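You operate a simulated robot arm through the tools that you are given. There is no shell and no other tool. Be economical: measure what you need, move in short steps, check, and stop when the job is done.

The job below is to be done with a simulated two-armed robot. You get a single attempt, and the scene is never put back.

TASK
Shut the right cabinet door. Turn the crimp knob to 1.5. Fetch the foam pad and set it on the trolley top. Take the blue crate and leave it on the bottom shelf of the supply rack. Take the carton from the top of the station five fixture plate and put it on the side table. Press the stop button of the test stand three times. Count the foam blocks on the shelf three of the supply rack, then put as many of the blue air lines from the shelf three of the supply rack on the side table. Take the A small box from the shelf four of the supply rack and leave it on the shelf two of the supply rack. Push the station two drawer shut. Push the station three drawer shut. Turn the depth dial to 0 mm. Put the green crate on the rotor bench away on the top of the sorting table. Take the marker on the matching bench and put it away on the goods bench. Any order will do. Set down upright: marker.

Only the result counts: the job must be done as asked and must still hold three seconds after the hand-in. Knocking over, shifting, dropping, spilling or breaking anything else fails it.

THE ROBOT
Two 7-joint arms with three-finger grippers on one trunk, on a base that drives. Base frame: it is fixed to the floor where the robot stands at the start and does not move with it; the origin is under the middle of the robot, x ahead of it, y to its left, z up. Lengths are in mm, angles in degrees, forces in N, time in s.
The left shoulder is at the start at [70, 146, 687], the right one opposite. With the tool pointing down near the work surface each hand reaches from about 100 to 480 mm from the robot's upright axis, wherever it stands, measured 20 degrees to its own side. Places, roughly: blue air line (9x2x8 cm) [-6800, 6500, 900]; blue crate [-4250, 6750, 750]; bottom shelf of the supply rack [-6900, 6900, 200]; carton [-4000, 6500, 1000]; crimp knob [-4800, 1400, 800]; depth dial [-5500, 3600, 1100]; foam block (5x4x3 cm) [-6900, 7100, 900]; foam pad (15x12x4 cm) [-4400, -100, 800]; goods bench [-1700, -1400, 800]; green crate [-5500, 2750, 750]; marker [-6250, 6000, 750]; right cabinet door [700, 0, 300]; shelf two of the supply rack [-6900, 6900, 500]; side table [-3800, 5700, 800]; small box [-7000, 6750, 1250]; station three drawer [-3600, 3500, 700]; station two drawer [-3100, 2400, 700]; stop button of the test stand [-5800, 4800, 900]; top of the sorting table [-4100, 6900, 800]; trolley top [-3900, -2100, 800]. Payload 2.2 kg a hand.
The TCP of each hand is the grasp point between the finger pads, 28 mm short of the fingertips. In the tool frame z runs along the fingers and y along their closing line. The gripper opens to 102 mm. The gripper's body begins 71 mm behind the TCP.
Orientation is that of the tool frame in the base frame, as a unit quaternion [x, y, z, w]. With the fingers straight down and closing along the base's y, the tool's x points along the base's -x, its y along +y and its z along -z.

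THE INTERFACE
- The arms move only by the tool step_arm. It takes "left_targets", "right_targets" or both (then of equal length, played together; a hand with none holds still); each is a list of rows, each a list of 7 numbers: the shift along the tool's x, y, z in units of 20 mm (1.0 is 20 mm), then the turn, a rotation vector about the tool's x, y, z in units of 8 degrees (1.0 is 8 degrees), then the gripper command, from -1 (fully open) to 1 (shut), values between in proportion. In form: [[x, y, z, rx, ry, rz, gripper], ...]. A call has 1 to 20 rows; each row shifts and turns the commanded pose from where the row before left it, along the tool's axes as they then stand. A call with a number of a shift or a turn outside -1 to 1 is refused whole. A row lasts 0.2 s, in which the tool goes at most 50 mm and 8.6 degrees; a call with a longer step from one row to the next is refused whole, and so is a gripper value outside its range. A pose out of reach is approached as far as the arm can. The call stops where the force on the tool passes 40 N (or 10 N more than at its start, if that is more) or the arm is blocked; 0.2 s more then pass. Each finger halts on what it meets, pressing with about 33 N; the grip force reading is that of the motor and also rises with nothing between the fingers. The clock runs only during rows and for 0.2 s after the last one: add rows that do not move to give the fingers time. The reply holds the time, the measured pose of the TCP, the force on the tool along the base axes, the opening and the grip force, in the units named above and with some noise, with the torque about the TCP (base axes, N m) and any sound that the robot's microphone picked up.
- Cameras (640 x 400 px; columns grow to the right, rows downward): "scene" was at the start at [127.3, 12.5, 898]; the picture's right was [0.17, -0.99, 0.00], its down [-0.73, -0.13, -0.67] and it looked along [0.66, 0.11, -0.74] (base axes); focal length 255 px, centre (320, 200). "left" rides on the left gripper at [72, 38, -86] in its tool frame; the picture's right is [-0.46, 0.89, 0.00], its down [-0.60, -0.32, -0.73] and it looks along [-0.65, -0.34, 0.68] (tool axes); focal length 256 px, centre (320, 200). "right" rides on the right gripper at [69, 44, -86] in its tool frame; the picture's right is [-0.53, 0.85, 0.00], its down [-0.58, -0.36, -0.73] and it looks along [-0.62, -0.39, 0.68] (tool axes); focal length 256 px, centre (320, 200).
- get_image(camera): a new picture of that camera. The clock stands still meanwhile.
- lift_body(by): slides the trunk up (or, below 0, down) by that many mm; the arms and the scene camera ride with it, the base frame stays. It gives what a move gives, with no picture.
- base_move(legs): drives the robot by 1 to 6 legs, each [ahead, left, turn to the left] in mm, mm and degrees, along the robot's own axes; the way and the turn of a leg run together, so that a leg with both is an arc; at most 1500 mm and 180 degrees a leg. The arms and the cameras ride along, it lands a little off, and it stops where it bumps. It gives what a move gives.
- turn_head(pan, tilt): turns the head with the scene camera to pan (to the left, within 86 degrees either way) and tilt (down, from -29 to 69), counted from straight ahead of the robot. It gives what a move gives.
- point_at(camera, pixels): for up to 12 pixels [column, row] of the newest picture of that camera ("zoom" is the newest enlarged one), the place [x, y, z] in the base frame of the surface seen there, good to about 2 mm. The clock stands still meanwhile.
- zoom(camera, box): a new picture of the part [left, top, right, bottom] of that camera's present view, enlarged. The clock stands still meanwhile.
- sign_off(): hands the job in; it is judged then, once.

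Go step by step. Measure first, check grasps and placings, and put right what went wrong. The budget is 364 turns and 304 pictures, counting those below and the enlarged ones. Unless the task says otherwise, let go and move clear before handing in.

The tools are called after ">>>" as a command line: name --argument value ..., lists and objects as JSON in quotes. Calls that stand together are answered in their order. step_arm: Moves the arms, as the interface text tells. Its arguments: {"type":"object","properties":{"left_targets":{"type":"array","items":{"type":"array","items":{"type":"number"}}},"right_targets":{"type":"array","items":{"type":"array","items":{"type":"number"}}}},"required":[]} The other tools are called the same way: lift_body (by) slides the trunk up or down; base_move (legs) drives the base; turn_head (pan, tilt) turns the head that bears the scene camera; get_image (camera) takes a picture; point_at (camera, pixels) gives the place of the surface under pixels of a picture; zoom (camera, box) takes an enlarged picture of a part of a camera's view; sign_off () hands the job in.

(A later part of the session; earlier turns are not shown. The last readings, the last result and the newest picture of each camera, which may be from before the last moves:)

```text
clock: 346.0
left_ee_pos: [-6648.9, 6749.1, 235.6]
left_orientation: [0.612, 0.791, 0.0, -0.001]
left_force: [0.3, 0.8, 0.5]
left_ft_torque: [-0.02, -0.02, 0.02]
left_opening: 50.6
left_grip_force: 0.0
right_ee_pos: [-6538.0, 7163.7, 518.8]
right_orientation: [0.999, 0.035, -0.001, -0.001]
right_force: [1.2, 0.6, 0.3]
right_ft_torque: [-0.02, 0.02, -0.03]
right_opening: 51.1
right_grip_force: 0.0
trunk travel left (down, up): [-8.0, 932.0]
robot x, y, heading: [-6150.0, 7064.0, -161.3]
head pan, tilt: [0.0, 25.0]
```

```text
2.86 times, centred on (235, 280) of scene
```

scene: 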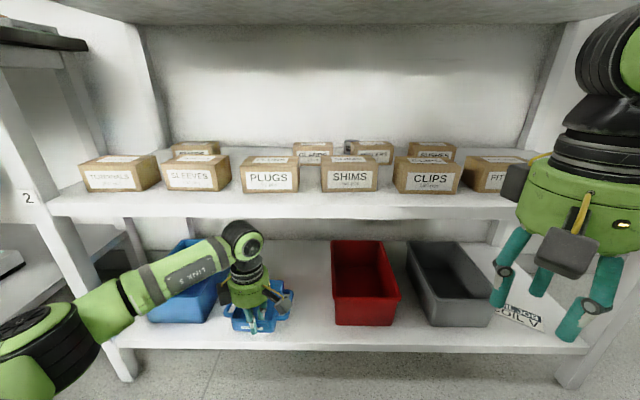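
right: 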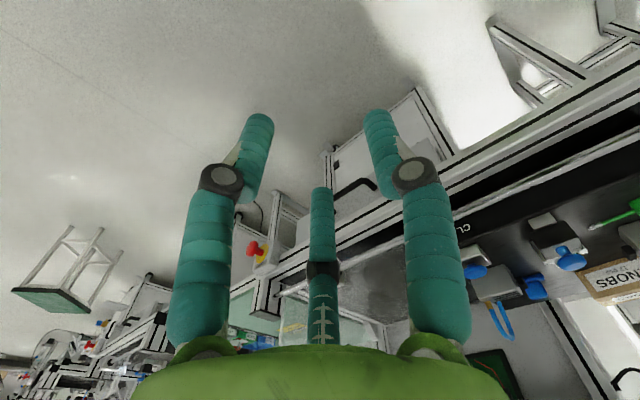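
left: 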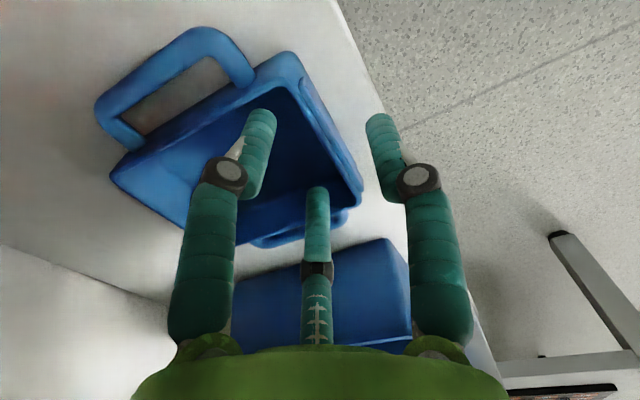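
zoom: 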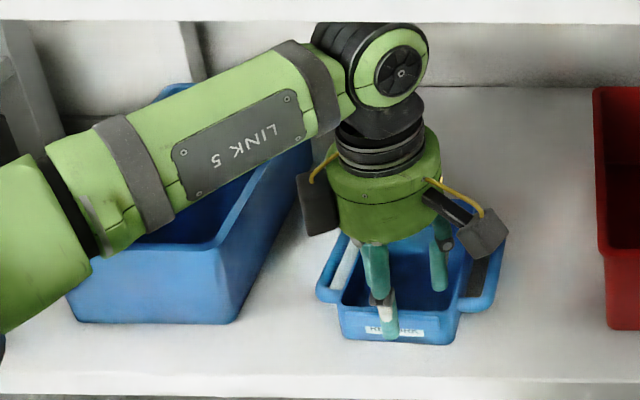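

>>> step_arm --left_targets '[[0, 0.4, 0, 0, 0, 0, 0], [0, 0.8, 0, 0, 0, 0, 0], [0, 1, 0, 0, 0, 0, 0], [0, 1, 0, 0, 0, 0, 0], [0, 1, 0, 0, 0, 0, 0], [0, 1, 0, 0, 0, 0, 0]]'

>>> base_move --legs '[[-330, 0, 0]]'

>>> get_image --camera "scene"

```text
clock: 347.4
left_ee_pos: [-6547.0, 6772.7, 237.4]
left_orientation: [0.611, 0.791, -0.001, 0.0]
left_force: [-0.4, -0.1, 0.4]
left_ft_torque: [-0.02, -0.01, -0.03]
left_opening: 51.1
left_grip_force: 0.1
right_ee_pos: [-6537.9, 7162.5, 520.0]
right_orientation: [0.999, 0.034, -0.002, -0.001]
right_force: [0.2, 0.4, 0.2]
right_ft_torque: [-0.03, 0.0, 0.04]
right_opening: 50.9
right_grip_force: 0.1
trunk travel left (down, up): [-8.0, 932.0]
robot x, y, heading: [-6143.7, 7060.2, -161.2]
head pan, tilt: [0.0, 25.0]
```

```text
clock: 349.6
left_ee_pos: [-6234.1, 6881.2, 237.8]
left_orientation: [0.615, 0.788, 0.0, -0.002]
left_force: [0.4, -0.2, 0.6]
left_ft_torque: [-0.01, 0.03, -0.01]
left_opening: 50.7
left_grip_force: 0.1
right_ee_pos: [-6220.9, 7272.9, 519.5]
right_orientation: [1.0, 0.031, -0.003, -0.001]
right_force: [0.4, 0.5, 1.0]
right_ft_torque: [-0.01, -0.02, -0.01]
right_opening: 50.7
right_grip_force: 0.0
trunk travel left (down, up): [-8.0, 932.0]
robot x, y, heading: [-5827.7, 7166.4, -161.3]
head pan, tilt: [0.0, 25.0]
```

```text
178 pictures are left
```

scene: 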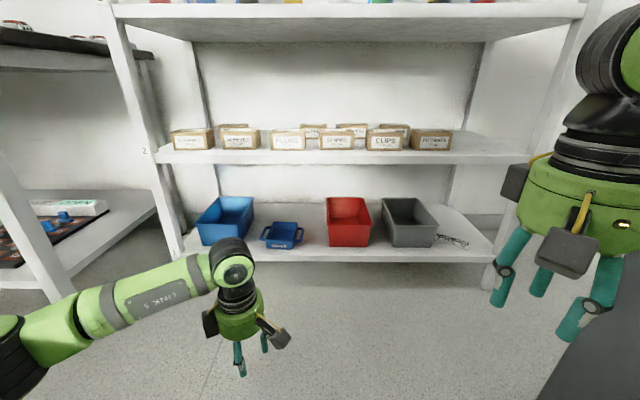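

The blue crate stands on the bottom shelf. Now raise the trunk to inspect shelves three and four.

>>> lift_body --by 400

>>> lift_body --by 400

>>> turn_head --pan 5 --tilt 22

>>> get_image --camera "scene"

```text
clock: 353.5
left_ee_pos: [-6233.6, 6881.3, 637.9]
left_orientation: [0.614, 0.789, 0.0, -0.002]
left_force: [-0.2, 0.2, 0.0]
left_ft_torque: [-0.01, 0.02, 0.03]
left_opening: 50.9
left_grip_force: 0.2
right_ee_pos: [-6222.3, 7272.6, 920.3]
right_orientation: [1.0, 0.031, -0.002, 0.001]
right_force: [0.8, -0.6, 0.5]
right_ft_torque: [-0.02, 0.0, 0.0]
right_opening: 50.8
right_grip_force: 0.1
trunk travel left (down, up): [-408.0, 532.0]
robot x, y, heading: [-5831.0, 7167.1, -161.2]
head pan, tilt: [0.0, 25.0]
```

```text
clock: 357.3
left_ee_pos: [-6235.0, 6882.0, 1036.4]
left_orientation: [0.614, 0.789, 0.0, 0.0]
left_force: [-0.3, -0.1, 0.3]
left_ft_torque: [0.01, -0.01, -0.01]
left_opening: 50.9
left_grip_force: 0.1
right_ee_pos: [-6221.7, 7271.7, 1320.6]
right_orientation: [1.0, 0.031, -0.002, 0.0]
right_force: [-0.5, 0.4, 0.0]
right_ft_torque: [0.02, -0.02, 0.01]
right_opening: 51.0
right_grip_force: 0.1
trunk travel left (down, up): [-808.0, 132.0]
robot x, y, heading: [-5822.6, 7167.1, -161.6]
head pan, tilt: [0.0, 25.0]
```

```text
clock: 357.9
left_ee_pos: [-6234.2, 6882.0, 1038.0]
left_orientation: [0.614, 0.789, -0.001, -0.001]
left_force: [-0.4, -0.6, -0.5]
left_ft_torque: [0.01, 0.01, 0.01]
left_opening: 51.2
left_grip_force: 0.1
right_ee_pos: [-6221.5, 7273.1, 1319.7]
right_orientation: [1.0, 0.031, -0.002, 0.0]
right_force: [0.2, -0.3, -0.5]
right_ft_torque: [0.0, -0.01, 0.01]
right_opening: 51.3
right_grip_force: 0.0
trunk travel left (down, up): [-808.0, 132.0]
robot x, y, heading: [-5827.6, 7164.4, -161.5]
head pan, tilt: [5.0, 22.0]
```

```text
177 pictures are left
```

scene: 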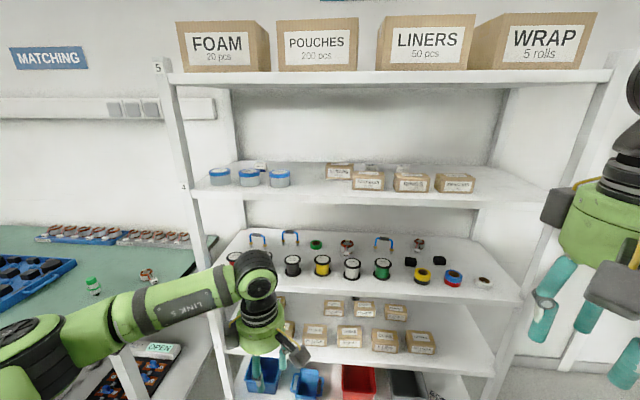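

>>> zoom --camera "scene" --box '[195, 145, 345, 205]'

>>> zoom --camera "scene" --box '[320, 145, 490, 205]'

>>> zoom --camera "scene" --box '[215, 220, 515, 300]'

```text
4.27 times, centred on (270, 175) of scene
```

zoom: 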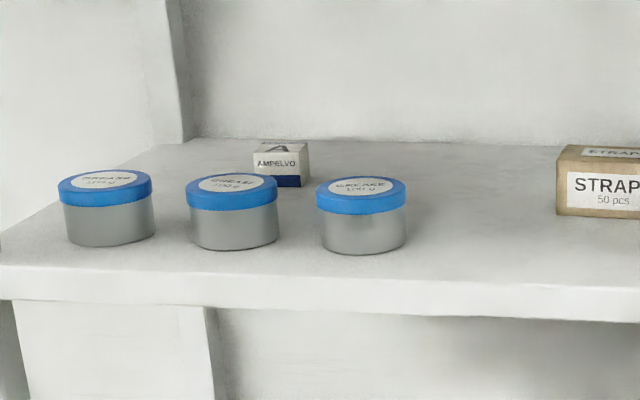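

```text
3.76 times, centred on (405, 175) of scene
```

zoom: 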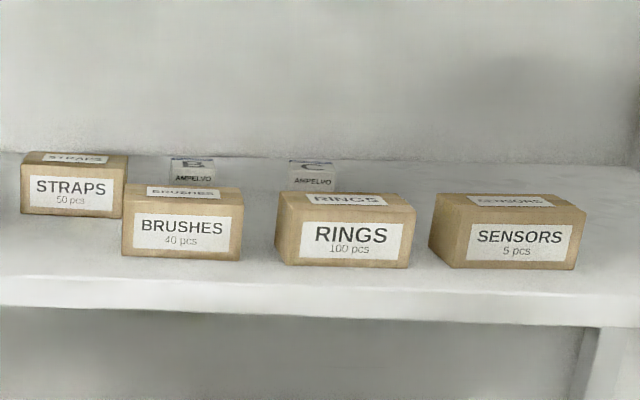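

```text
2.13 times, centred on (365, 260) of scene
```

zoom: 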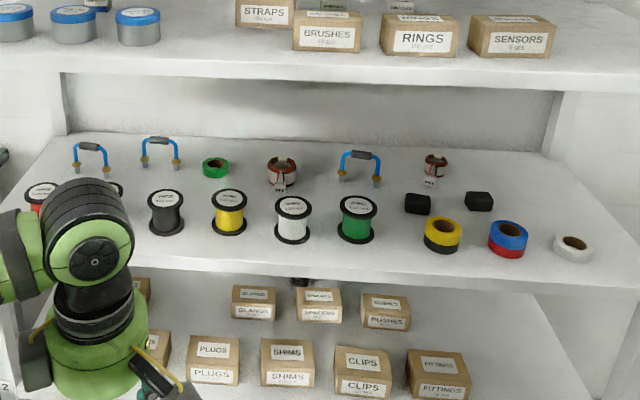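

>>> point_at --camera "zoom" --pixels '[[90, 145], [76, 168], [107, 168], [162, 140], [145, 162], [175, 160], [360, 155], [344, 175], [377, 178], [418, 203], [478, 200], [165, 200]]'

>>> zoom --camera "scene" --box '[205, 155, 300, 200]'

>>> point_at --camera "zoom" --pixels '[[370, 75], [340, 95], [410, 95], [425, 80], [345, 130], [400, 135], [360, 60], [405, 62], [400, 180], [300, 180], [520, 200], [330, 350]]'

```text
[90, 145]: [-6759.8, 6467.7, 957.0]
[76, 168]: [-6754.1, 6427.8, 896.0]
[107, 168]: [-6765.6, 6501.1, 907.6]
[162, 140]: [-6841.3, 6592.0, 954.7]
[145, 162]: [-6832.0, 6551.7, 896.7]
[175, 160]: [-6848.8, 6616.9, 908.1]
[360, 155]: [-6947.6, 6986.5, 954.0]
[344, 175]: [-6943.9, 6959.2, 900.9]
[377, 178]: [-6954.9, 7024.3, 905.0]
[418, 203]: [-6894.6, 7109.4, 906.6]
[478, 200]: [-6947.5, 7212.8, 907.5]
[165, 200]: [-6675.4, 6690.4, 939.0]
```

```text
6.74 times, centred on (252, 178) of scene
```

zoom: 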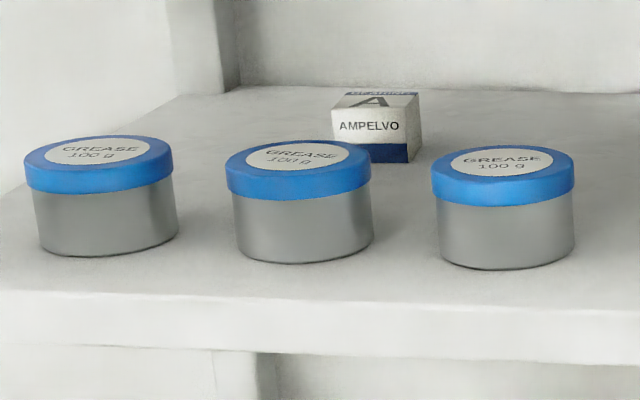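

```text
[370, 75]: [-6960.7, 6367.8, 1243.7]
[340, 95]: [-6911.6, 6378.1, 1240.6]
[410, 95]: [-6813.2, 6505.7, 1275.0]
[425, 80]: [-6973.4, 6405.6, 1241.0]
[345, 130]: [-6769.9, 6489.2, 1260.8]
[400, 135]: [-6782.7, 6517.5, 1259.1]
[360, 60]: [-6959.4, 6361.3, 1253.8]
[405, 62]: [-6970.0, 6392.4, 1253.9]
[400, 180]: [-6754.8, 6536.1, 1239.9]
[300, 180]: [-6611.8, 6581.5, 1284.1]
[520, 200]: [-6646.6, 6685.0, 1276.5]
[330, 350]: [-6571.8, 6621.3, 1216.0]
```

Count: two black foam blocks (418,203)/(478,200 in zoom), so two air lines. Box A stands behind the grease tins at about (-6793,6498,1240–1276). I'll reorient the left hand (30° forward tilt) and raise the trunk.

>>> base_move --legs '[[200, 0, 0]]'

>>> lift_body --by 132

>>> step_arm --left_targets '[[0, 0, 0, 0, 0, 1, 0], [0, 0, 0, 0, 0, 1, 0], [0, 0, 0, 0, 0, 1, 0], [0, 0, 0, 0, 0, 1, 0], [0, 0, 0, 0, 0, 1, 0], [0, 0, 0, 0, 0, 1, 0], [0, 0, 0, 0, 0, 1, 0], [0, 0, 0, 0, 0, 1, 0], [0, 0, 0, 0, 0, 1, 0], [0, 0, 0, 0, 0, 1, 0], [0, 0, 0, 0, 0, 0.7, 0], [0, 0, -1, 0, 0, 0, 0], [0, 0, -1, 0, 0, 0, 0], [0, 0, -1, 0, 0, 0, 0], [0, 0, -1, 0, 0, 0, 0], [0, 0, -1, 0, 0, 0, 0], [0, 0, -1, 0, 0, 0, 0]]'

>>> get_image --camera "scene"

```text
clock: 359.5
left_ee_pos: [-6415.1, 6821.3, 1038.1]
left_orientation: [0.615, 0.789, 0.0, -0.002]
left_force: [0.6, -0.6, -0.1]
left_ft_torque: [0.0, 0.05, -0.01]
left_opening: 51.1
left_grip_force: 0.0
right_ee_pos: [-6402.7, 7212.1, 1320.4]
right_orientation: [0.999, 0.031, -0.004, 0.0]
right_force: [-0.4, 1.7, 0.0]
right_ft_torque: [-0.03, 0.01, 0.04]
right_opening: 51.2
right_grip_force: 0.1
trunk travel left (down, up): [-808.0, 132.0]
robot x, y, heading: [-6016.1, 7107.2, -161.4]
head pan, tilt: [5.0, 22.0]
```

```text
clock: 361.1
left_ee_pos: [-6418.7, 6819.3, 1168.6]
left_orientation: [0.614, 0.789, 0.0, -0.001]
left_force: [1.3, 0.3, -0.1]
left_ft_torque: [0.01, -0.02, -0.05]
left_opening: 50.9
left_grip_force: 0.0
right_ee_pos: [-6406.4, 7209.7, 1452.6]
right_orientation: [0.999, 0.032, -0.001, 0.0]
right_force: [-1.1, -0.1, 0.0]
right_ft_torque: [0.02, 0.0, 0.03]
right_opening: 50.8
right_grip_force: 0.0
trunk travel left (down, up): [-940.0, 0.0]
robot x, y, heading: [-6013.5, 7104.9, -161.5]
head pan, tilt: [5.0, 22.0]
```

```text
clock: 364.7
left_ee_pos: [-6417.8, 6820.7, 1291.0]
left_orientation: [0.987, 0.162, 0.0, -0.001]
left_force: [-0.4, 0.0, 0.9]
left_ft_torque: [0.01, 0.0, -0.02]
left_opening: 51.0
left_grip_force: 0.0
right_ee_pos: [-6405.8, 7211.4, 1451.8]
right_orientation: [1.0, 0.03, -0.003, 0.0]
right_force: [-0.4, -0.2, -0.6]
right_ft_torque: [-0.02, 0.03, -0.03]
right_opening: 51.0
right_grip_force: 0.0
trunk travel left (down, up): [-940.0, 0.0]
robot x, y, heading: [-6014.0, 7103.3, -161.6]
head pan, tilt: [5.0, 22.0]
```

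```text
172 pictures are left
```

scene: 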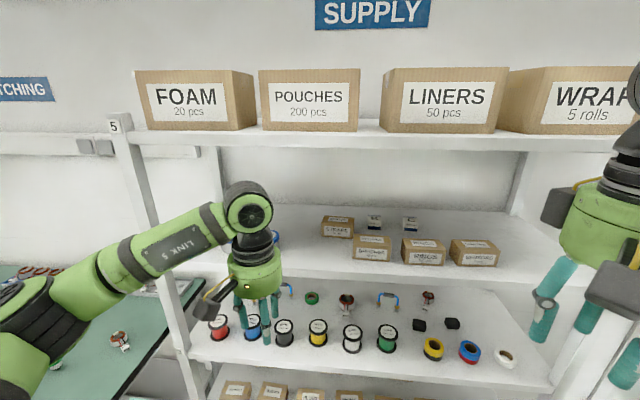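

>>> point_at --camera "scene" --pixels '[[322, 225], [338, 232], [277, 238], [300, 275], [300, 245], [250, 150], [250, 141], [354, 245]]'

>>> step_arm --left_targets '[[0, 0, 0, 0, -1, 0, 0], [0, 0, 0, 0, -1, 0, 0], [0, 0, 0, 0, -1, 0, 0], [0, 0, 0, 0, -0.75, 0, 0], [0, 0, 0, 0, 0, 0, 0], [0, 0, 0, 0, 0, 0, 0], [0, 0, 0, 0, 0, 0, 0], [0, 0, 0, 0, 0, 0, 0], [0, 0, 0, 0, 0, 0, -0.5]]' --right_targets '[[1, 0, 0, 0, 0, 0, 0], [1, 0, 0, 0, 0, 0, 0], [1, 0, 0, 0, 0, 0, 0], [1, 0, 0, 0, 0, 0, 0], [1, 0, 0, 0, 0, 0, 0], [1, 0, 1, 0, 0, 0, 0], [1, 0, 1, 0, 0, 0, 0], [1, 0, 1, 0, 0, 0, 0], [1, 0, 1, 0, 0, 0, 0]]'

```text
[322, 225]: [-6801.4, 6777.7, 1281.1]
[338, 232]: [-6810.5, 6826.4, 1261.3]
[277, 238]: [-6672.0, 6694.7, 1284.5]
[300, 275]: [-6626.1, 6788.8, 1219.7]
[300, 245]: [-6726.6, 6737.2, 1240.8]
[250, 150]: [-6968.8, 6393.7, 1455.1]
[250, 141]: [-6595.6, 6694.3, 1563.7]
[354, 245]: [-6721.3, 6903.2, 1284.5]
```

```text
clock: 366.6
left_ee_pos: [-6416.7, 6820.4, 1289.4]
left_orientation: [0.953, 0.157, -0.257, 0.04]
left_force: [0.2, 0.2, 0.5]
left_ft_torque: [0.02, 0.01, 0.02]
left_opening: 76.6
left_grip_force: 0.0
right_ee_pos: [-6247.7, 7218.8, 1396.9]
right_orientation: [1.0, 0.027, 0.002, 0.003]
right_force: [0.5, 1.1, 1.2]
right_ft_torque: [0.0, 0.01, -0.01]
right_opening: 50.9
right_grip_force: 0.1
right hand out of reach, approached as far as the arm can: row 9
trunk travel left (down, up): [-940.0, 0.0]
robot x, y, heading: [-6011.2, 7107.9, -161.6]
head pan, tilt: [5.0, 22.0]
stopped in row 9 (right hand): the force on the tool passed its limit at 47 N (the readings are from after the stop); the commanded pose is now the measured one
```

>>> step_arm --left_targets '[[-0.736, -0.28, 0.425, 0, 0, 0, 1], [-0.736, -0.28, 0.425, 0, 0, 0, 1], [-0.736, -0.28, 0.425, 0, 0, 0, 1], [-0.736, -0.28, 0.425, 0, 0, 0, 1], [-0.736, -0.28, 0.425, 0, 0, 0, 1]]' --right_targets '[[-0.5, -0.5, 0, 0, 0, 0, 0], [-0.5, -0.5, 0, 0, 0, 0, 0], [0, 0, 0, 0, 0, 0, 0], [0, 0, 0, 0, 0, 0, 0], [0, 0, 0, 0, 0, 0, 0]]'

>>> base_move --legs '[[160, 0, 0]]'

>>> get_image --camera "scene"

>>> get_image --camera "left"

```text
clock: 367.8
left_ee_pos: [-6508.9, 6819.7, 1290.5]
left_orientation: [0.953, 0.157, -0.256, 0.042]
left_force: [-1.0, 0.4, -0.2]
left_ft_torque: [-0.04, -0.01, 0.02]
left_opening: 2.2
left_grip_force: 30.7
right_ee_pos: [-6271.3, 7238.3, 1395.4]
right_orientation: [1.0, 0.028, 0.003, 0.005]
right_force: [-0.3, 0.2, 0.3]
right_ft_torque: [-0.01, -0.01, 0.0]
right_opening: 50.9
right_grip_force: 0.0
trunk travel left (down, up): [-940.0, 0.0]
robot x, y, heading: [-6012.3, 7105.4, -161.5]
head pan, tilt: [5.0, 22.0]
```

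```text
clock: 369.2
left_ee_pos: [-6655.1, 6768.8, 1291.9]
left_orientation: [0.952, 0.156, -0.258, 0.042]
left_force: [1.3, 0.0, -0.5]
left_ft_torque: [-0.02, 0.03, 0.02]
left_opening: 2.1
left_grip_force: 31.2
right_ee_pos: [-6416.8, 7189.1, 1396.3]
right_orientation: [1.0, 0.028, 0.0, 0.005]
right_force: [0.0, 0.6, 0.9]
right_ft_torque: [-0.02, 0.06, 0.04]
right_opening: 51.1
right_grip_force: 0.1
trunk travel left (down, up): [-940.0, 0.0]
robot x, y, heading: [-6163.7, 7057.9, -161.5]
head pan, tilt: [5.0, 22.0]
```

```text
171 pictures are left
```

scene: 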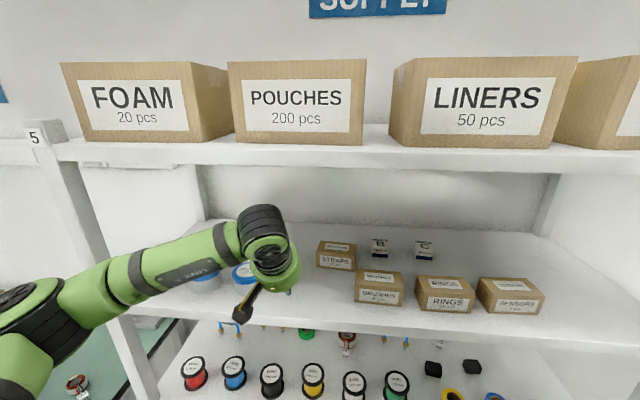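

```text
170 pictures are left
```

left: 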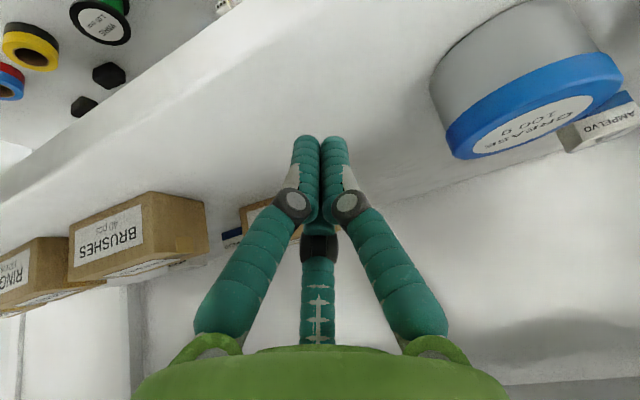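

>>> base_move --legs '[[213, 0, 0]]'

>>> get_image --camera "scene"

>>> get_image --camera "left"

```text
clock: 370.9
left_ee_pos: [-6854.6, 6704.6, 1293.8]
left_orientation: [0.953, 0.155, -0.258, 0.041]
left_force: [0.6, 0.1, 0.2]
left_ft_torque: [-0.01, 0.03, 0.01]
left_opening: 1.8
left_grip_force: 31.3
right_ee_pos: [-6615.4, 7122.2, 1397.2]
right_orientation: [1.0, 0.028, 0.0, 0.005]
right_force: [0.5, -0.2, -0.4]
right_ft_torque: [0.0, 0.07, 0.0]
right_opening: 51.2
right_grip_force: 0.2
trunk travel left (down, up): [-940.0, 0.0]
robot x, y, heading: [-6363.4, 6993.3, -161.8]
head pan, tilt: [5.0, 22.0]
```

```text
169 pictures are left
```

scene: 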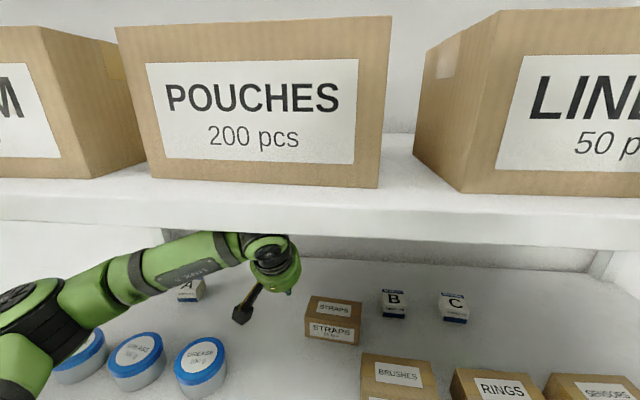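

```text
168 pictures are left
```

left: 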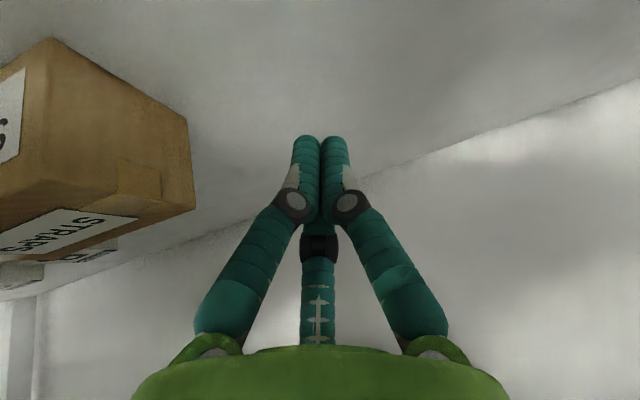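

>>> point_at --camera "scene" --pixels '[[186, 300], [198, 300], [190, 285], [180, 297], [200, 285], [215, 350], [155, 345], [190, 360], [235, 222], [235, 235]]'

>>> zoom --camera "scene" --box '[120, 230, 320, 400]'

```text
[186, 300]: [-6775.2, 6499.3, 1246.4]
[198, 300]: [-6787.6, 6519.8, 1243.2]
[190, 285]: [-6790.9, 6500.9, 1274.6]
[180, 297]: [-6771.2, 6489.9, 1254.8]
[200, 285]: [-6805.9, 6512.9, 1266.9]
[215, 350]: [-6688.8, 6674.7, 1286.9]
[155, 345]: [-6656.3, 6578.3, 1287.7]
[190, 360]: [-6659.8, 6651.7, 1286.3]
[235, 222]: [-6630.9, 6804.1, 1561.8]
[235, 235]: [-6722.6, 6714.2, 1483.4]
```

```text
2.35 times, centred on (220, 315) of scene
```

zoom: 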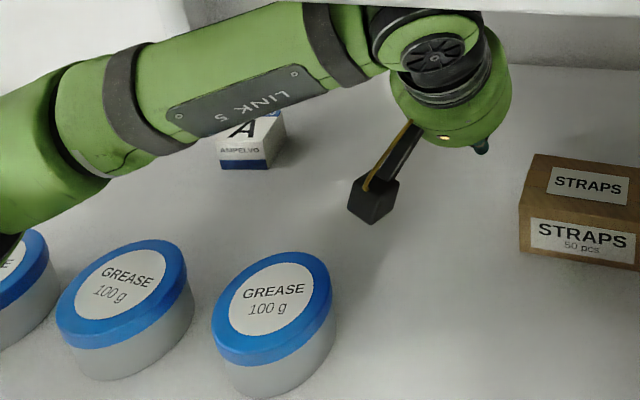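

>>> step_arm --left_targets '[[-0.35, 0, -0.61, 0, 0, 0, 1], [0, 1, 0, 0, 0, 0, 1], [0, 1, 0, 0, 0, 0, 1], [0, 1, 0, 0, 0, 0, 1], [0, 1, 0, 0, 0, 0, 1]]'

>>> get_image --camera "scene"

```text
clock: 372.1
left_ee_pos: [-6830.9, 6626.2, 1304.4]
left_orientation: [0.953, 0.156, -0.256, 0.04]
left_force: [0.2, -0.3, -0.2]
left_ft_torque: [-0.01, 0.02, -0.01]
left_opening: 1.9
left_grip_force: 32.1
right_ee_pos: [-6619.8, 7120.5, 1395.9]
right_orientation: [1.0, 0.028, 0.001, 0.003]
right_force: [0.4, -0.4, 0.8]
right_ft_torque: [0.0, -0.02, 0.02]
right_opening: 51.3
right_grip_force: 0.2
trunk travel left (down, up): [-940.0, 0.0]
robot x, y, heading: [-6364.2, 6985.5, -161.4]
head pan, tilt: [5.0, 22.0]
```

```text
166 pictures are left
```

scene: 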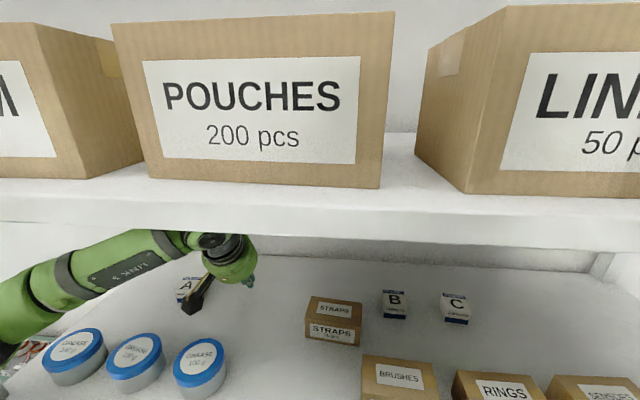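

>>> step_arm --left_targets '[[0, 1, 0, 0, 0, 0, 1], [0, 1, 0, 0, 0, 0, 1], [0, 1, 0, 0, 0, 0, 1], [0, 1, 0, 0, 0, 0, 1]]'

>>> get_image --camera "left"

>>> turn_head --pan 30 --tilt 15

>>> get_image --camera "scene"

```text
clock: 373.1
left_ee_pos: [-6809.0, 6550.4, 1302.8]
left_orientation: [0.953, 0.155, -0.257, 0.04]
left_force: [-0.2, 0.4, 0.0]
left_ft_torque: [0.0, 0.01, -0.01]
left_opening: 2.1
left_grip_force: 31.9
right_ee_pos: [-6619.8, 7121.8, 1396.0]
right_orientation: [1.0, 0.028, 0.002, 0.004]
right_force: [-0.2, -0.5, 0.7]
right_ft_torque: [0.04, -0.03, -0.01]
right_opening: 50.7
right_grip_force: 0.1
trunk travel left (down, up): [-940.0, 0.0]
robot x, y, heading: [-6367.5, 6984.7, -161.9]
head pan, tilt: [5.0, 22.0]
```

```text
165 pictures are left
```

left: 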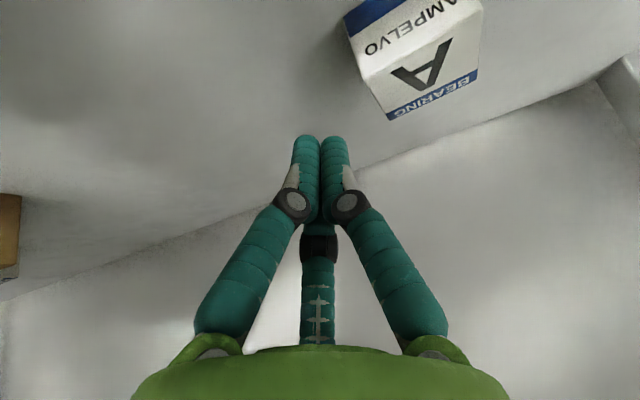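

```text
clock: 373.9
left_ee_pos: [-6808.9, 6550.3, 1303.5]
left_orientation: [0.953, 0.156, -0.257, 0.041]
left_force: [-0.3, 0.9, -0.7]
left_ft_torque: [-0.04, -0.03, 0.01]
left_opening: 2.1
left_grip_force: 31.9
right_ee_pos: [-6621.5, 7121.9, 1397.1]
right_orientation: [1.0, 0.028, 0.002, 0.004]
right_force: [0.0, 0.4, -0.1]
right_ft_torque: [0.02, -0.03, -0.01]
right_opening: 51.1
right_grip_force: 0.0
trunk travel left (down, up): [-940.0, 0.0]
robot x, y, heading: [-6363.9, 6988.8, -161.7]
head pan, tilt: [30.0, 15.0]
```

```text
164 pictures are left
```

scene: 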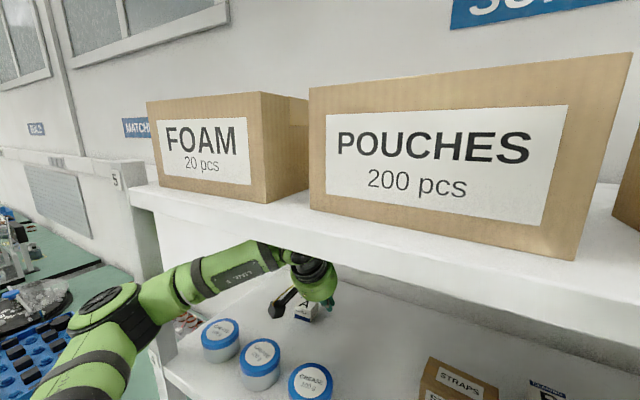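

>>> point_at --camera "left" --pixels '[[362, 82], [390, 118], [478, 70], [482, 18], [430, 70], [375, 40], [420, 40]]'

```text
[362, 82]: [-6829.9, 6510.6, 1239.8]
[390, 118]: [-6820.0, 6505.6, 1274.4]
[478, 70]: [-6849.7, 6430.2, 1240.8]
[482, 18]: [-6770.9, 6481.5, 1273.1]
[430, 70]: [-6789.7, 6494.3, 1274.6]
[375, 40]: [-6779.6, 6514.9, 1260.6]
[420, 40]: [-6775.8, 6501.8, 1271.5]
```

>>> step_arm --left_targets '[[0, 0.96, 0, 0, 0, 0, -0.5], [0, 0.96, 0, 0, 0, 0, -0.5], [-0.24, 0.96, 0.14, 0, 0, 0, -0.5], [0, 0, 0, 0, 0, -0.65, -0.5], [0, 0, 0, 0, 0, -0.65, -0.5]]'

>>> get_image --camera "left"

```text
clock: 375.1
left_ee_pos: [-6794.2, 6494.9, 1303.5]
left_orientation: [0.935, 0.242, -0.259, 0.017]
left_force: [0.1, 0.0, 0.3]
left_ft_torque: [0.0, -0.03, 0.01]
left_opening: 76.2
left_grip_force: 0.1
right_ee_pos: [-6620.2, 7121.0, 1395.0]
right_orientation: [1.0, 0.028, 0.002, 0.005]
right_force: [0.3, 0.2, 0.2]
right_ft_torque: [-0.04, -0.03, 0.0]
right_opening: 51.0
right_grip_force: 0.1
trunk travel left (down, up): [-940.0, 0.0]
robot x, y, heading: [-6365.6, 6987.3, -161.7]
head pan, tilt: [30.0, 15.0]
```

```text
163 pictures are left
```

left: 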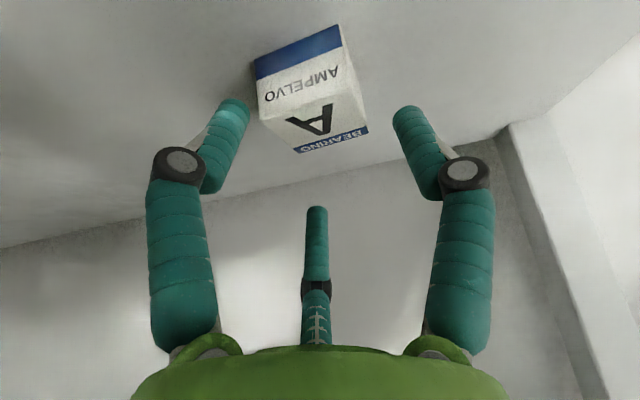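

>>> step_arm --left_targets '[[0.287, 0.055, 0.505, 0, 0, 0, -0.5], [0.287, 0.055, 0.505, 0, 0, 0, -0.5], [0.287, 0.055, 0.505, 0, 0, 0, -0.5], [0, 0, 0, 0, 0, 0, 0.2], [0, 0, 0, 0, 0, 0, 0.9], [0, 0, 0, 0, 0, 0, 0.9]]'

>>> get_image --camera "left"

```text
clock: 376.5
left_ee_pos: [-6790.6, 6497.9, 1279.2]
left_orientation: [0.933, 0.241, -0.268, 0.017]
left_force: [6.0, 2.6, 34.5]
left_ft_torque: [0.75, -0.05, -0.05]
left_opening: 54.3
left_grip_force: 32.9
right_ee_pos: [-6615.9, 7127.0, 1396.7]
right_orientation: [1.0, 0.027, -0.001, 0.007]
right_force: [0.2, -0.1, 0.4]
right_ft_torque: [0.0, 0.0, 0.0]
right_opening: 50.9
right_grip_force: 0.0
trunk travel left (down, up): [-940.0, 0.0]
robot x, y, heading: [-6363.9, 6988.4, -161.9]
head pan, tilt: [30.0, 15.0]
```

```text
162 pictures are left
```

left: 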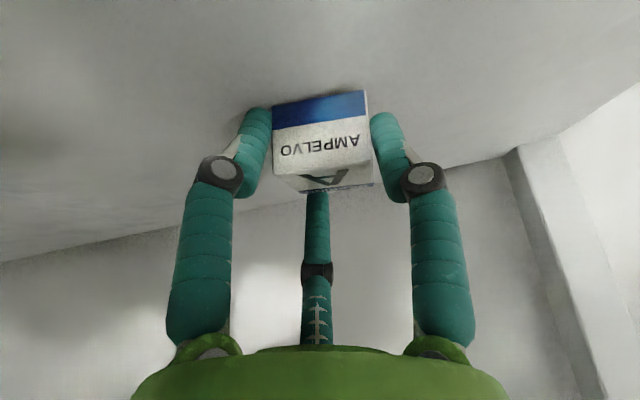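

>>> step_arm --left_targets '[[-0.123, -0.023, -0.216, 0, 0, 0, 1], [-0.246, -0.047, -0.433, 0, 0, 0, 1], [0, 0, 0, 0, 0, 0, 1]]'

>>> get_image --camera "left"

```text
clock: 377.3
left_ee_pos: [-6795.5, 6493.2, 1281.0]
left_orientation: [0.936, 0.241, -0.256, 0.017]
left_force: [0.1, 0.3, -1.3]
left_ft_torque: [0.0, -0.04, 0.02]
left_opening: 53.4
left_grip_force: 32.9
right_ee_pos: [-6621.6, 7121.0, 1395.6]
right_orientation: [1.0, 0.028, 0.001, 0.004]
right_force: [0.5, -1.0, 0.0]
right_ft_torque: [-0.02, 0.02, -0.02]
right_opening: 51.1
right_grip_force: 0.0
trunk travel left (down, up): [-940.0, 0.0]
robot x, y, heading: [-6368.0, 6984.2, -161.5]
head pan, tilt: [30.0, 15.0]
```

```text
161 pictures are left
```

left: 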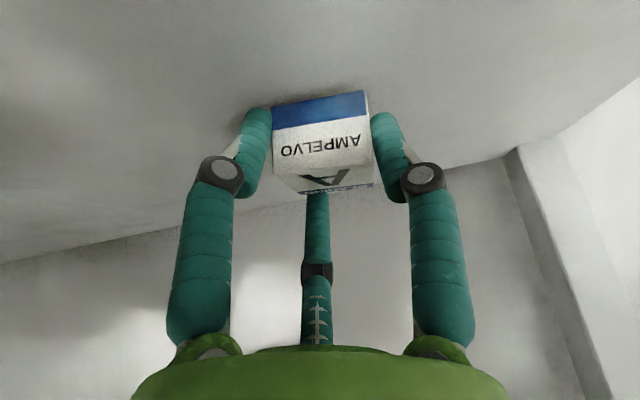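

>>> step_arm --left_targets '[[-0.246, -0.047, -0.433, 0, 0, 0, 1], [-0.246, -0.047, -0.433, 0, 0, 0, 1], [0, 0, 0, 0, 0, 0, 1]]'

>>> get_image --camera "left"

>>> zoom --camera "scene" --box '[200, 230, 400, 350]'

```text
clock: 378.1
left_ee_pos: [-6794.7, 6493.2, 1304.9]
left_orientation: [0.935, 0.242, -0.259, 0.017]
left_force: [-0.1, -0.4, -0.8]
left_ft_torque: [0.03, 0.0, 0.01]
left_opening: 53.6
left_grip_force: 32.9
right_ee_pos: [-6620.9, 7121.9, 1397.3]
right_orientation: [1.0, 0.027, 0.002, 0.004]
right_force: [-0.1, -0.2, 0.8]
right_ft_torque: [0.0, 0.0, 0.01]
right_opening: 51.2
right_grip_force: 0.0
trunk travel left (down, up): [-940.0, 0.0]
robot x, y, heading: [-6367.0, 6986.6, -161.5]
head pan, tilt: [30.0, 15.0]
```

```text
160 pictures are left
```

left: 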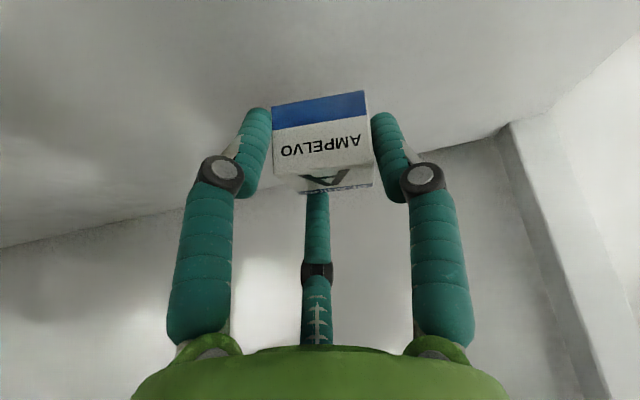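

```text
3.20 times, centred on (300, 290) of scene
```

zoom: 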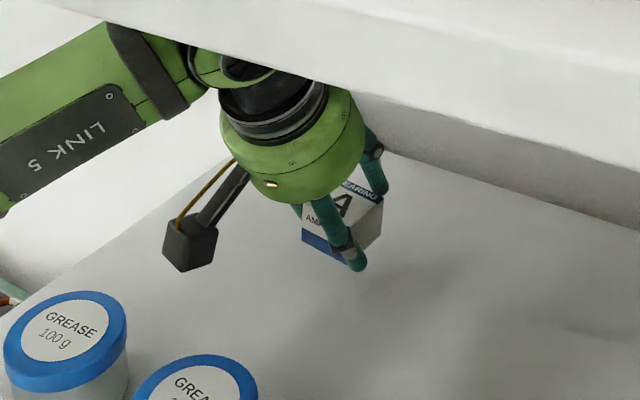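

>>> step_arm --left_targets '[[0.182, -0.937, 0, 0, 0, 0, 1], [0.182, -0.937, 0, 0, 0, 0, 1], [0.182, -0.937, 0, 0, 0, 0, 1], [0.182, -0.937, 0, 0, 0, 0, 1], [0.182, -0.937, 0, 0, 0, 0, 1], [0.182, -0.937, 0, 0, 0, 0, 1], [0.182, -0.937, 0, 0, 0, 0, 1], [0.182, -0.937, 0, 0, 0, 0, 1], [0.182, -0.937, 0, 0, 0, 0, 1], [0.182, -0.937, 0, 0, 0, 0, 1], [0.182, -0.937, 0, 0, 0, 0, 1]]'

>>> turn_head --pan 5 --tilt 22

>>> get_image --camera "scene"

```text
clock: 380.5
left_ee_pos: [-6861.8, 6695.4, 1303.3]
left_orientation: [0.935, 0.242, -0.259, 0.019]
left_force: [0.3, 0.6, -0.5]
left_ft_torque: [-0.04, -0.02, 0.01]
left_opening: 53.0
left_grip_force: 33.2
right_ee_pos: [-6621.7, 7121.6, 1395.7]
right_orientation: [1.0, 0.028, 0.002, 0.005]
right_force: [0.2, -0.9, -0.4]
right_ft_torque: [-0.01, 0.0, -0.01]
right_opening: 51.0
right_grip_force: 0.1
trunk travel left (down, up): [-940.0, 0.0]
robot x, y, heading: [-6365.3, 6988.2, -161.6]
head pan, tilt: [30.0, 15.0]
```

```text
clock: 381.4
left_ee_pos: [-6861.3, 6693.6, 1303.6]
left_orientation: [0.935, 0.242, -0.259, 0.017]
left_force: [-0.7, 0.0, -0.4]
left_ft_torque: [0.01, -0.04, 0.01]
left_opening: 53.1
left_grip_force: 33.1
right_ee_pos: [-6619.7, 7120.4, 1395.7]
right_orientation: [1.0, 0.028, 0.002, 0.005]
right_force: [0.2, -0.1, 0.9]
right_ft_torque: [-0.01, -0.01, 0.01]
right_opening: 51.0
right_grip_force: 0.1
trunk travel left (down, up): [-940.0, 0.0]
robot x, y, heading: [-6366.6, 6985.5, -161.6]
head pan, tilt: [5.0, 22.0]
```

```text
158 pictures are left
```

scene: 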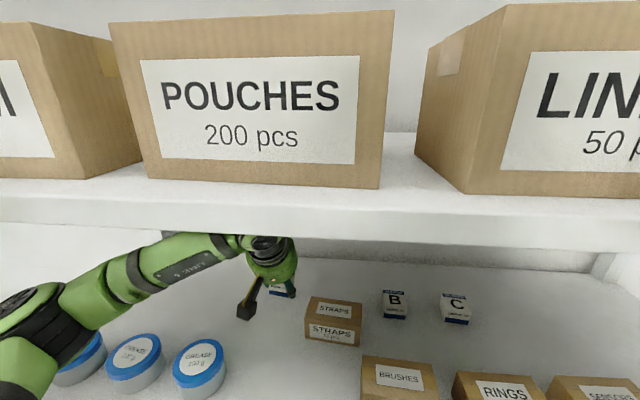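

>>> base_move --legs '[[-480, 0, 0]]'

>>> get_image --camera "scene"

>>> get_image --camera "left"

```text
clock: 384.3
left_ee_pos: [-6403.8, 6844.0, 1302.4]
left_orientation: [0.935, 0.241, -0.258, 0.017]
left_force: [-0.6, -0.3, -0.2]
left_ft_torque: [-0.02, -0.07, 0.02]
left_opening: 52.9
left_grip_force: 33.5
right_ee_pos: [-6164.0, 7273.1, 1395.4]
right_orientation: [1.0, 0.027, 0.003, 0.005]
right_force: [-0.4, 0.3, 0.0]
right_ft_torque: [0.01, -0.01, 0.02]
right_opening: 51.2
right_grip_force: 0.0
trunk travel left (down, up): [-940.0, 0.0]
robot x, y, heading: [-5904.6, 7141.6, -161.8]
head pan, tilt: [5.0, 22.0]
```

```text
157 pictures are left
```

scene: 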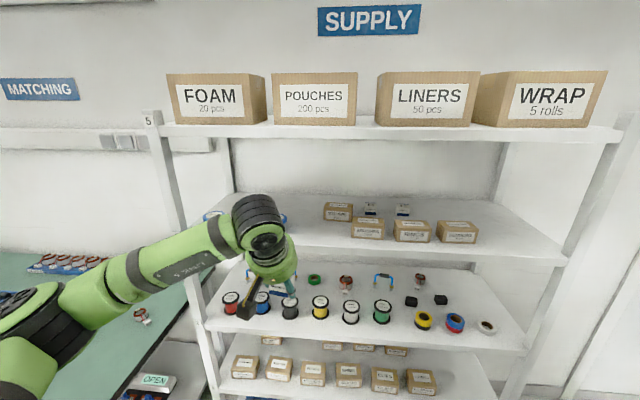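

```text
156 pictures are left
```

left: 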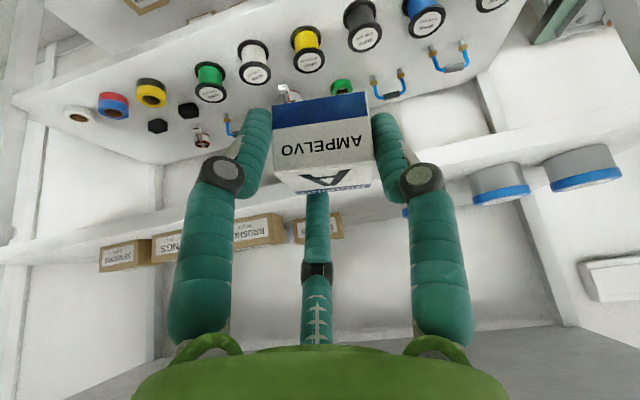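

>>> zoom --camera "left" --box '[260, 80, 380, 200]'

>>> point_at --camera "left" --pixels '[[280, 110], [362, 100], [276, 170], [370, 160], [300, 188], [350, 186], [320, 140]]'

```text
3.33 times, centred on (320, 140) of left
```

zoom: 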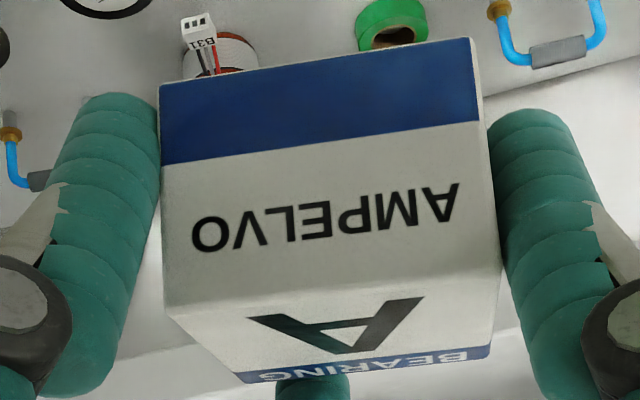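

```text
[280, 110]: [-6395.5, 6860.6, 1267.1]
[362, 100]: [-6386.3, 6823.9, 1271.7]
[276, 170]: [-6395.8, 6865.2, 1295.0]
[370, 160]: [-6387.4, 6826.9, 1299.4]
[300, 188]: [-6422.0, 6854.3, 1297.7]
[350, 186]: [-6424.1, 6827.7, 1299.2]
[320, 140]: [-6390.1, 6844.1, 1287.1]
```

>>> lift_body --by -400

>>> lift_body --by -260

>>> turn_head --pan 0 --tilt 28

>>> get_image --camera "scene"

```text
clock: 388.1
left_ee_pos: [-6402.4, 6847.4, 902.0]
left_orientation: [0.935, 0.241, -0.259, 0.017]
left_force: [-0.7, -0.6, 0.3]
left_ft_torque: [0.01, 0.0, -0.01]
left_opening: 52.6
left_grip_force: 32.6
right_ee_pos: [-6161.2, 7275.0, 996.3]
right_orientation: [1.0, 0.027, 0.002, 0.004]
right_force: [0.0, 0.4, -0.4]
right_ft_torque: [0.0, -0.02, 0.02]
right_opening: 50.9
right_grip_force: 0.0
trunk travel left (down, up): [-540.0, 400.0]
robot x, y, heading: [-5906.1, 7141.1, -161.8]
head pan, tilt: [5.0, 22.0]
```

```text
clock: 390.8
left_ee_pos: [-6401.7, 6845.8, 643.5]
left_orientation: [0.935, 0.242, -0.259, 0.018]
left_force: [-0.4, 0.1, -0.8]
left_ft_torque: [0.01, -0.01, -0.02]
left_opening: 52.2
left_grip_force: 33.3
right_ee_pos: [-6161.3, 7275.0, 735.8]
right_orientation: [1.0, 0.026, 0.002, 0.005]
right_force: [-0.3, 0.2, 0.5]
right_ft_torque: [0.02, 0.04, 0.0]
right_opening: 51.0
right_grip_force: 0.1
trunk travel left (down, up): [-280.0, 660.0]
robot x, y, heading: [-5904.7, 7141.5, -161.7]
head pan, tilt: [5.0, 22.0]
```

```text
clock: 391.5
left_ee_pos: [-6402.1, 6846.2, 642.4]
left_orientation: [0.935, 0.24, -0.259, 0.016]
left_force: [-0.3, 1.1, -0.2]
left_ft_torque: [0.0, -0.03, 0.0]
left_opening: 52.4
left_grip_force: 32.8
right_ee_pos: [-6161.2, 7274.0, 736.9]
right_orientation: [1.0, 0.027, 0.001, 0.005]
right_force: [0.2, 0.1, -0.6]
right_ft_torque: [0.0, 0.0, 0.0]
right_opening: 51.2
right_grip_force: 0.1
trunk travel left (down, up): [-280.0, 660.0]
robot x, y, heading: [-5903.5, 7139.1, -161.6]
head pan, tilt: [0.0, 28.0]
```

```text
154 pictures are left
```

scene: 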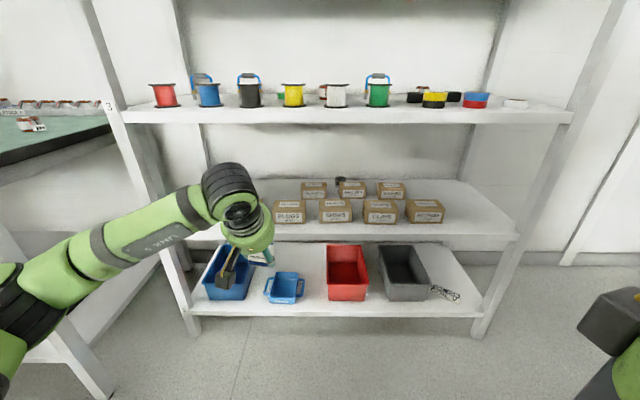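

>>> zoom --camera "scene" --box '[190, 160, 530, 250]'

>>> point_at --camera "scene" --pixels '[[275, 223], [300, 224], [322, 222], [350, 222], [410, 222], [443, 223], [470, 225], [300, 233], [470, 235], [480, 215], [313, 210], [365, 222]]'

```text
1.88 times, centred on (360, 205) of scene
```

zoom: 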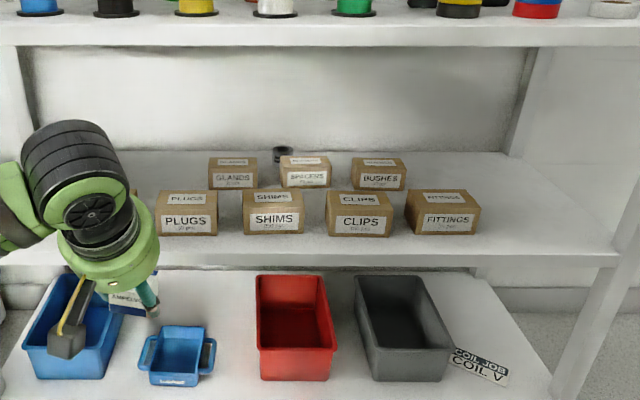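

```text
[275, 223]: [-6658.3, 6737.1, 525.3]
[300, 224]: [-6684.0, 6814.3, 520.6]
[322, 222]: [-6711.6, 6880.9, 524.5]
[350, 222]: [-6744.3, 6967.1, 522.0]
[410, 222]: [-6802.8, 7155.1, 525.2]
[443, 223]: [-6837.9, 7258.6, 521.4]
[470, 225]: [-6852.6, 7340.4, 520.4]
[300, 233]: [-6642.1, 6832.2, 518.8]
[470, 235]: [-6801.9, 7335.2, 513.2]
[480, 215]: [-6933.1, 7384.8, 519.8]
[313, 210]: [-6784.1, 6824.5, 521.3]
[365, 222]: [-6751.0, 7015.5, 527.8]
```

>>> get_image --camera "left"

```text
152 pictures are left
```

left: 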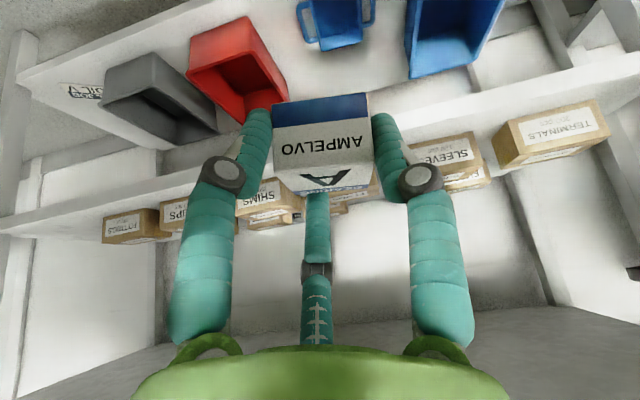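

>>> base_move --legs '[[0, 230, 0]]'

>>> lift_body --by 250

>>> get_image --camera "scene"

```text
clock: 393.2
left_ee_pos: [-6331.4, 6630.3, 642.7]
left_orientation: [0.935, 0.24, -0.259, 0.017]
left_force: [0.2, 1.4, -0.4]
left_ft_torque: [0.02, 0.02, -0.01]
left_opening: 52.2
left_grip_force: 33.5
right_ee_pos: [-6089.2, 7055.9, 735.3]
right_orientation: [1.0, 0.026, 0.002, 0.005]
right_force: [-0.1, -0.1, 0.2]
right_ft_torque: [-0.02, 0.02, 0.04]
right_opening: 50.7
right_grip_force: 0.1
trunk travel left (down, up): [-280.0, 660.0]
robot x, y, heading: [-5833.1, 6921.9, -161.6]
head pan, tilt: [0.0, 28.0]
```

```text
clock: 395.8
left_ee_pos: [-6330.6, 6629.1, 892.3]
left_orientation: [0.935, 0.241, -0.259, 0.017]
left_force: [0.4, -0.3, -0.4]
left_ft_torque: [-0.02, -0.01, -0.02]
left_opening: 52.2
left_grip_force: 32.6
right_ee_pos: [-6088.6, 7057.2, 986.0]
right_orientation: [1.0, 0.026, 0.002, 0.004]
right_force: [-0.3, 0.6, -0.3]
right_ft_torque: [-0.03, 0.02, 0.01]
right_opening: 50.9
right_grip_force: 0.0
trunk travel left (down, up): [-530.0, 410.0]
robot x, y, heading: [-5833.5, 6923.1, -161.7]
head pan, tilt: [0.0, 28.0]
```

```text
151 pictures are left
```

scene: 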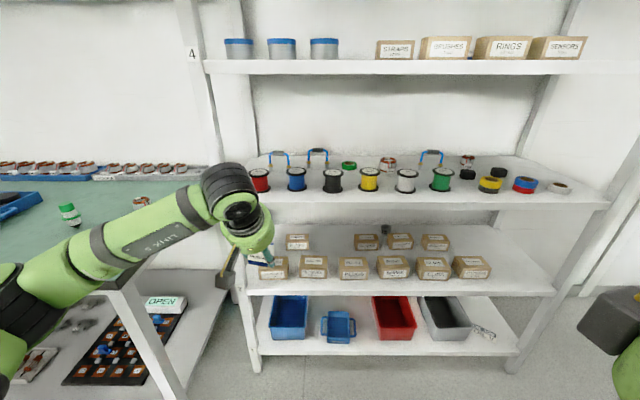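

>>> zoom --camera "scene" --box '[265, 220, 405, 300]'

>>> point_at --camera "zoom" --pixels '[[200, 130], [405, 135], [240, 160], [285, 165], [300, 250], [345, 250], [230, 170], [290, 130], [225, 50], [300, 95], [375, 60], [320, 290]]'

```text
4.57 times, centred on (335, 260) of scene
```

zoom: 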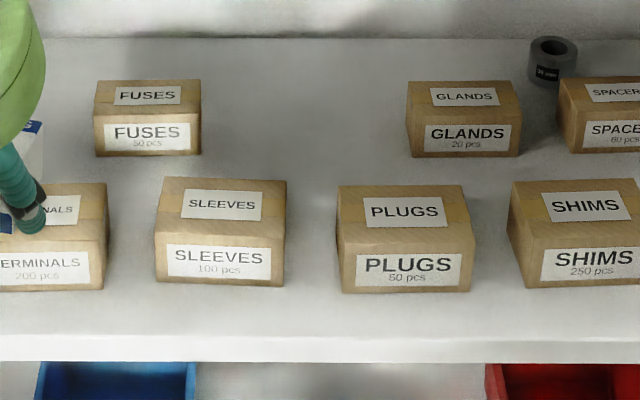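

```text
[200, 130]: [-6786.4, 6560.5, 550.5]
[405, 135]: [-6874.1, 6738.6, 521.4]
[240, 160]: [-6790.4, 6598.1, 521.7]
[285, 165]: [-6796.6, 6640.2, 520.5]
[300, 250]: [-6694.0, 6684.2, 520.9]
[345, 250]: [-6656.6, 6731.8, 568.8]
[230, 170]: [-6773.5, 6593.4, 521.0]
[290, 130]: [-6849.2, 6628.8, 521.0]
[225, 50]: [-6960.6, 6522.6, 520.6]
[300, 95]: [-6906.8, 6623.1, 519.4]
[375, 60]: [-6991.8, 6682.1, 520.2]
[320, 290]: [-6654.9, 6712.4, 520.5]
```

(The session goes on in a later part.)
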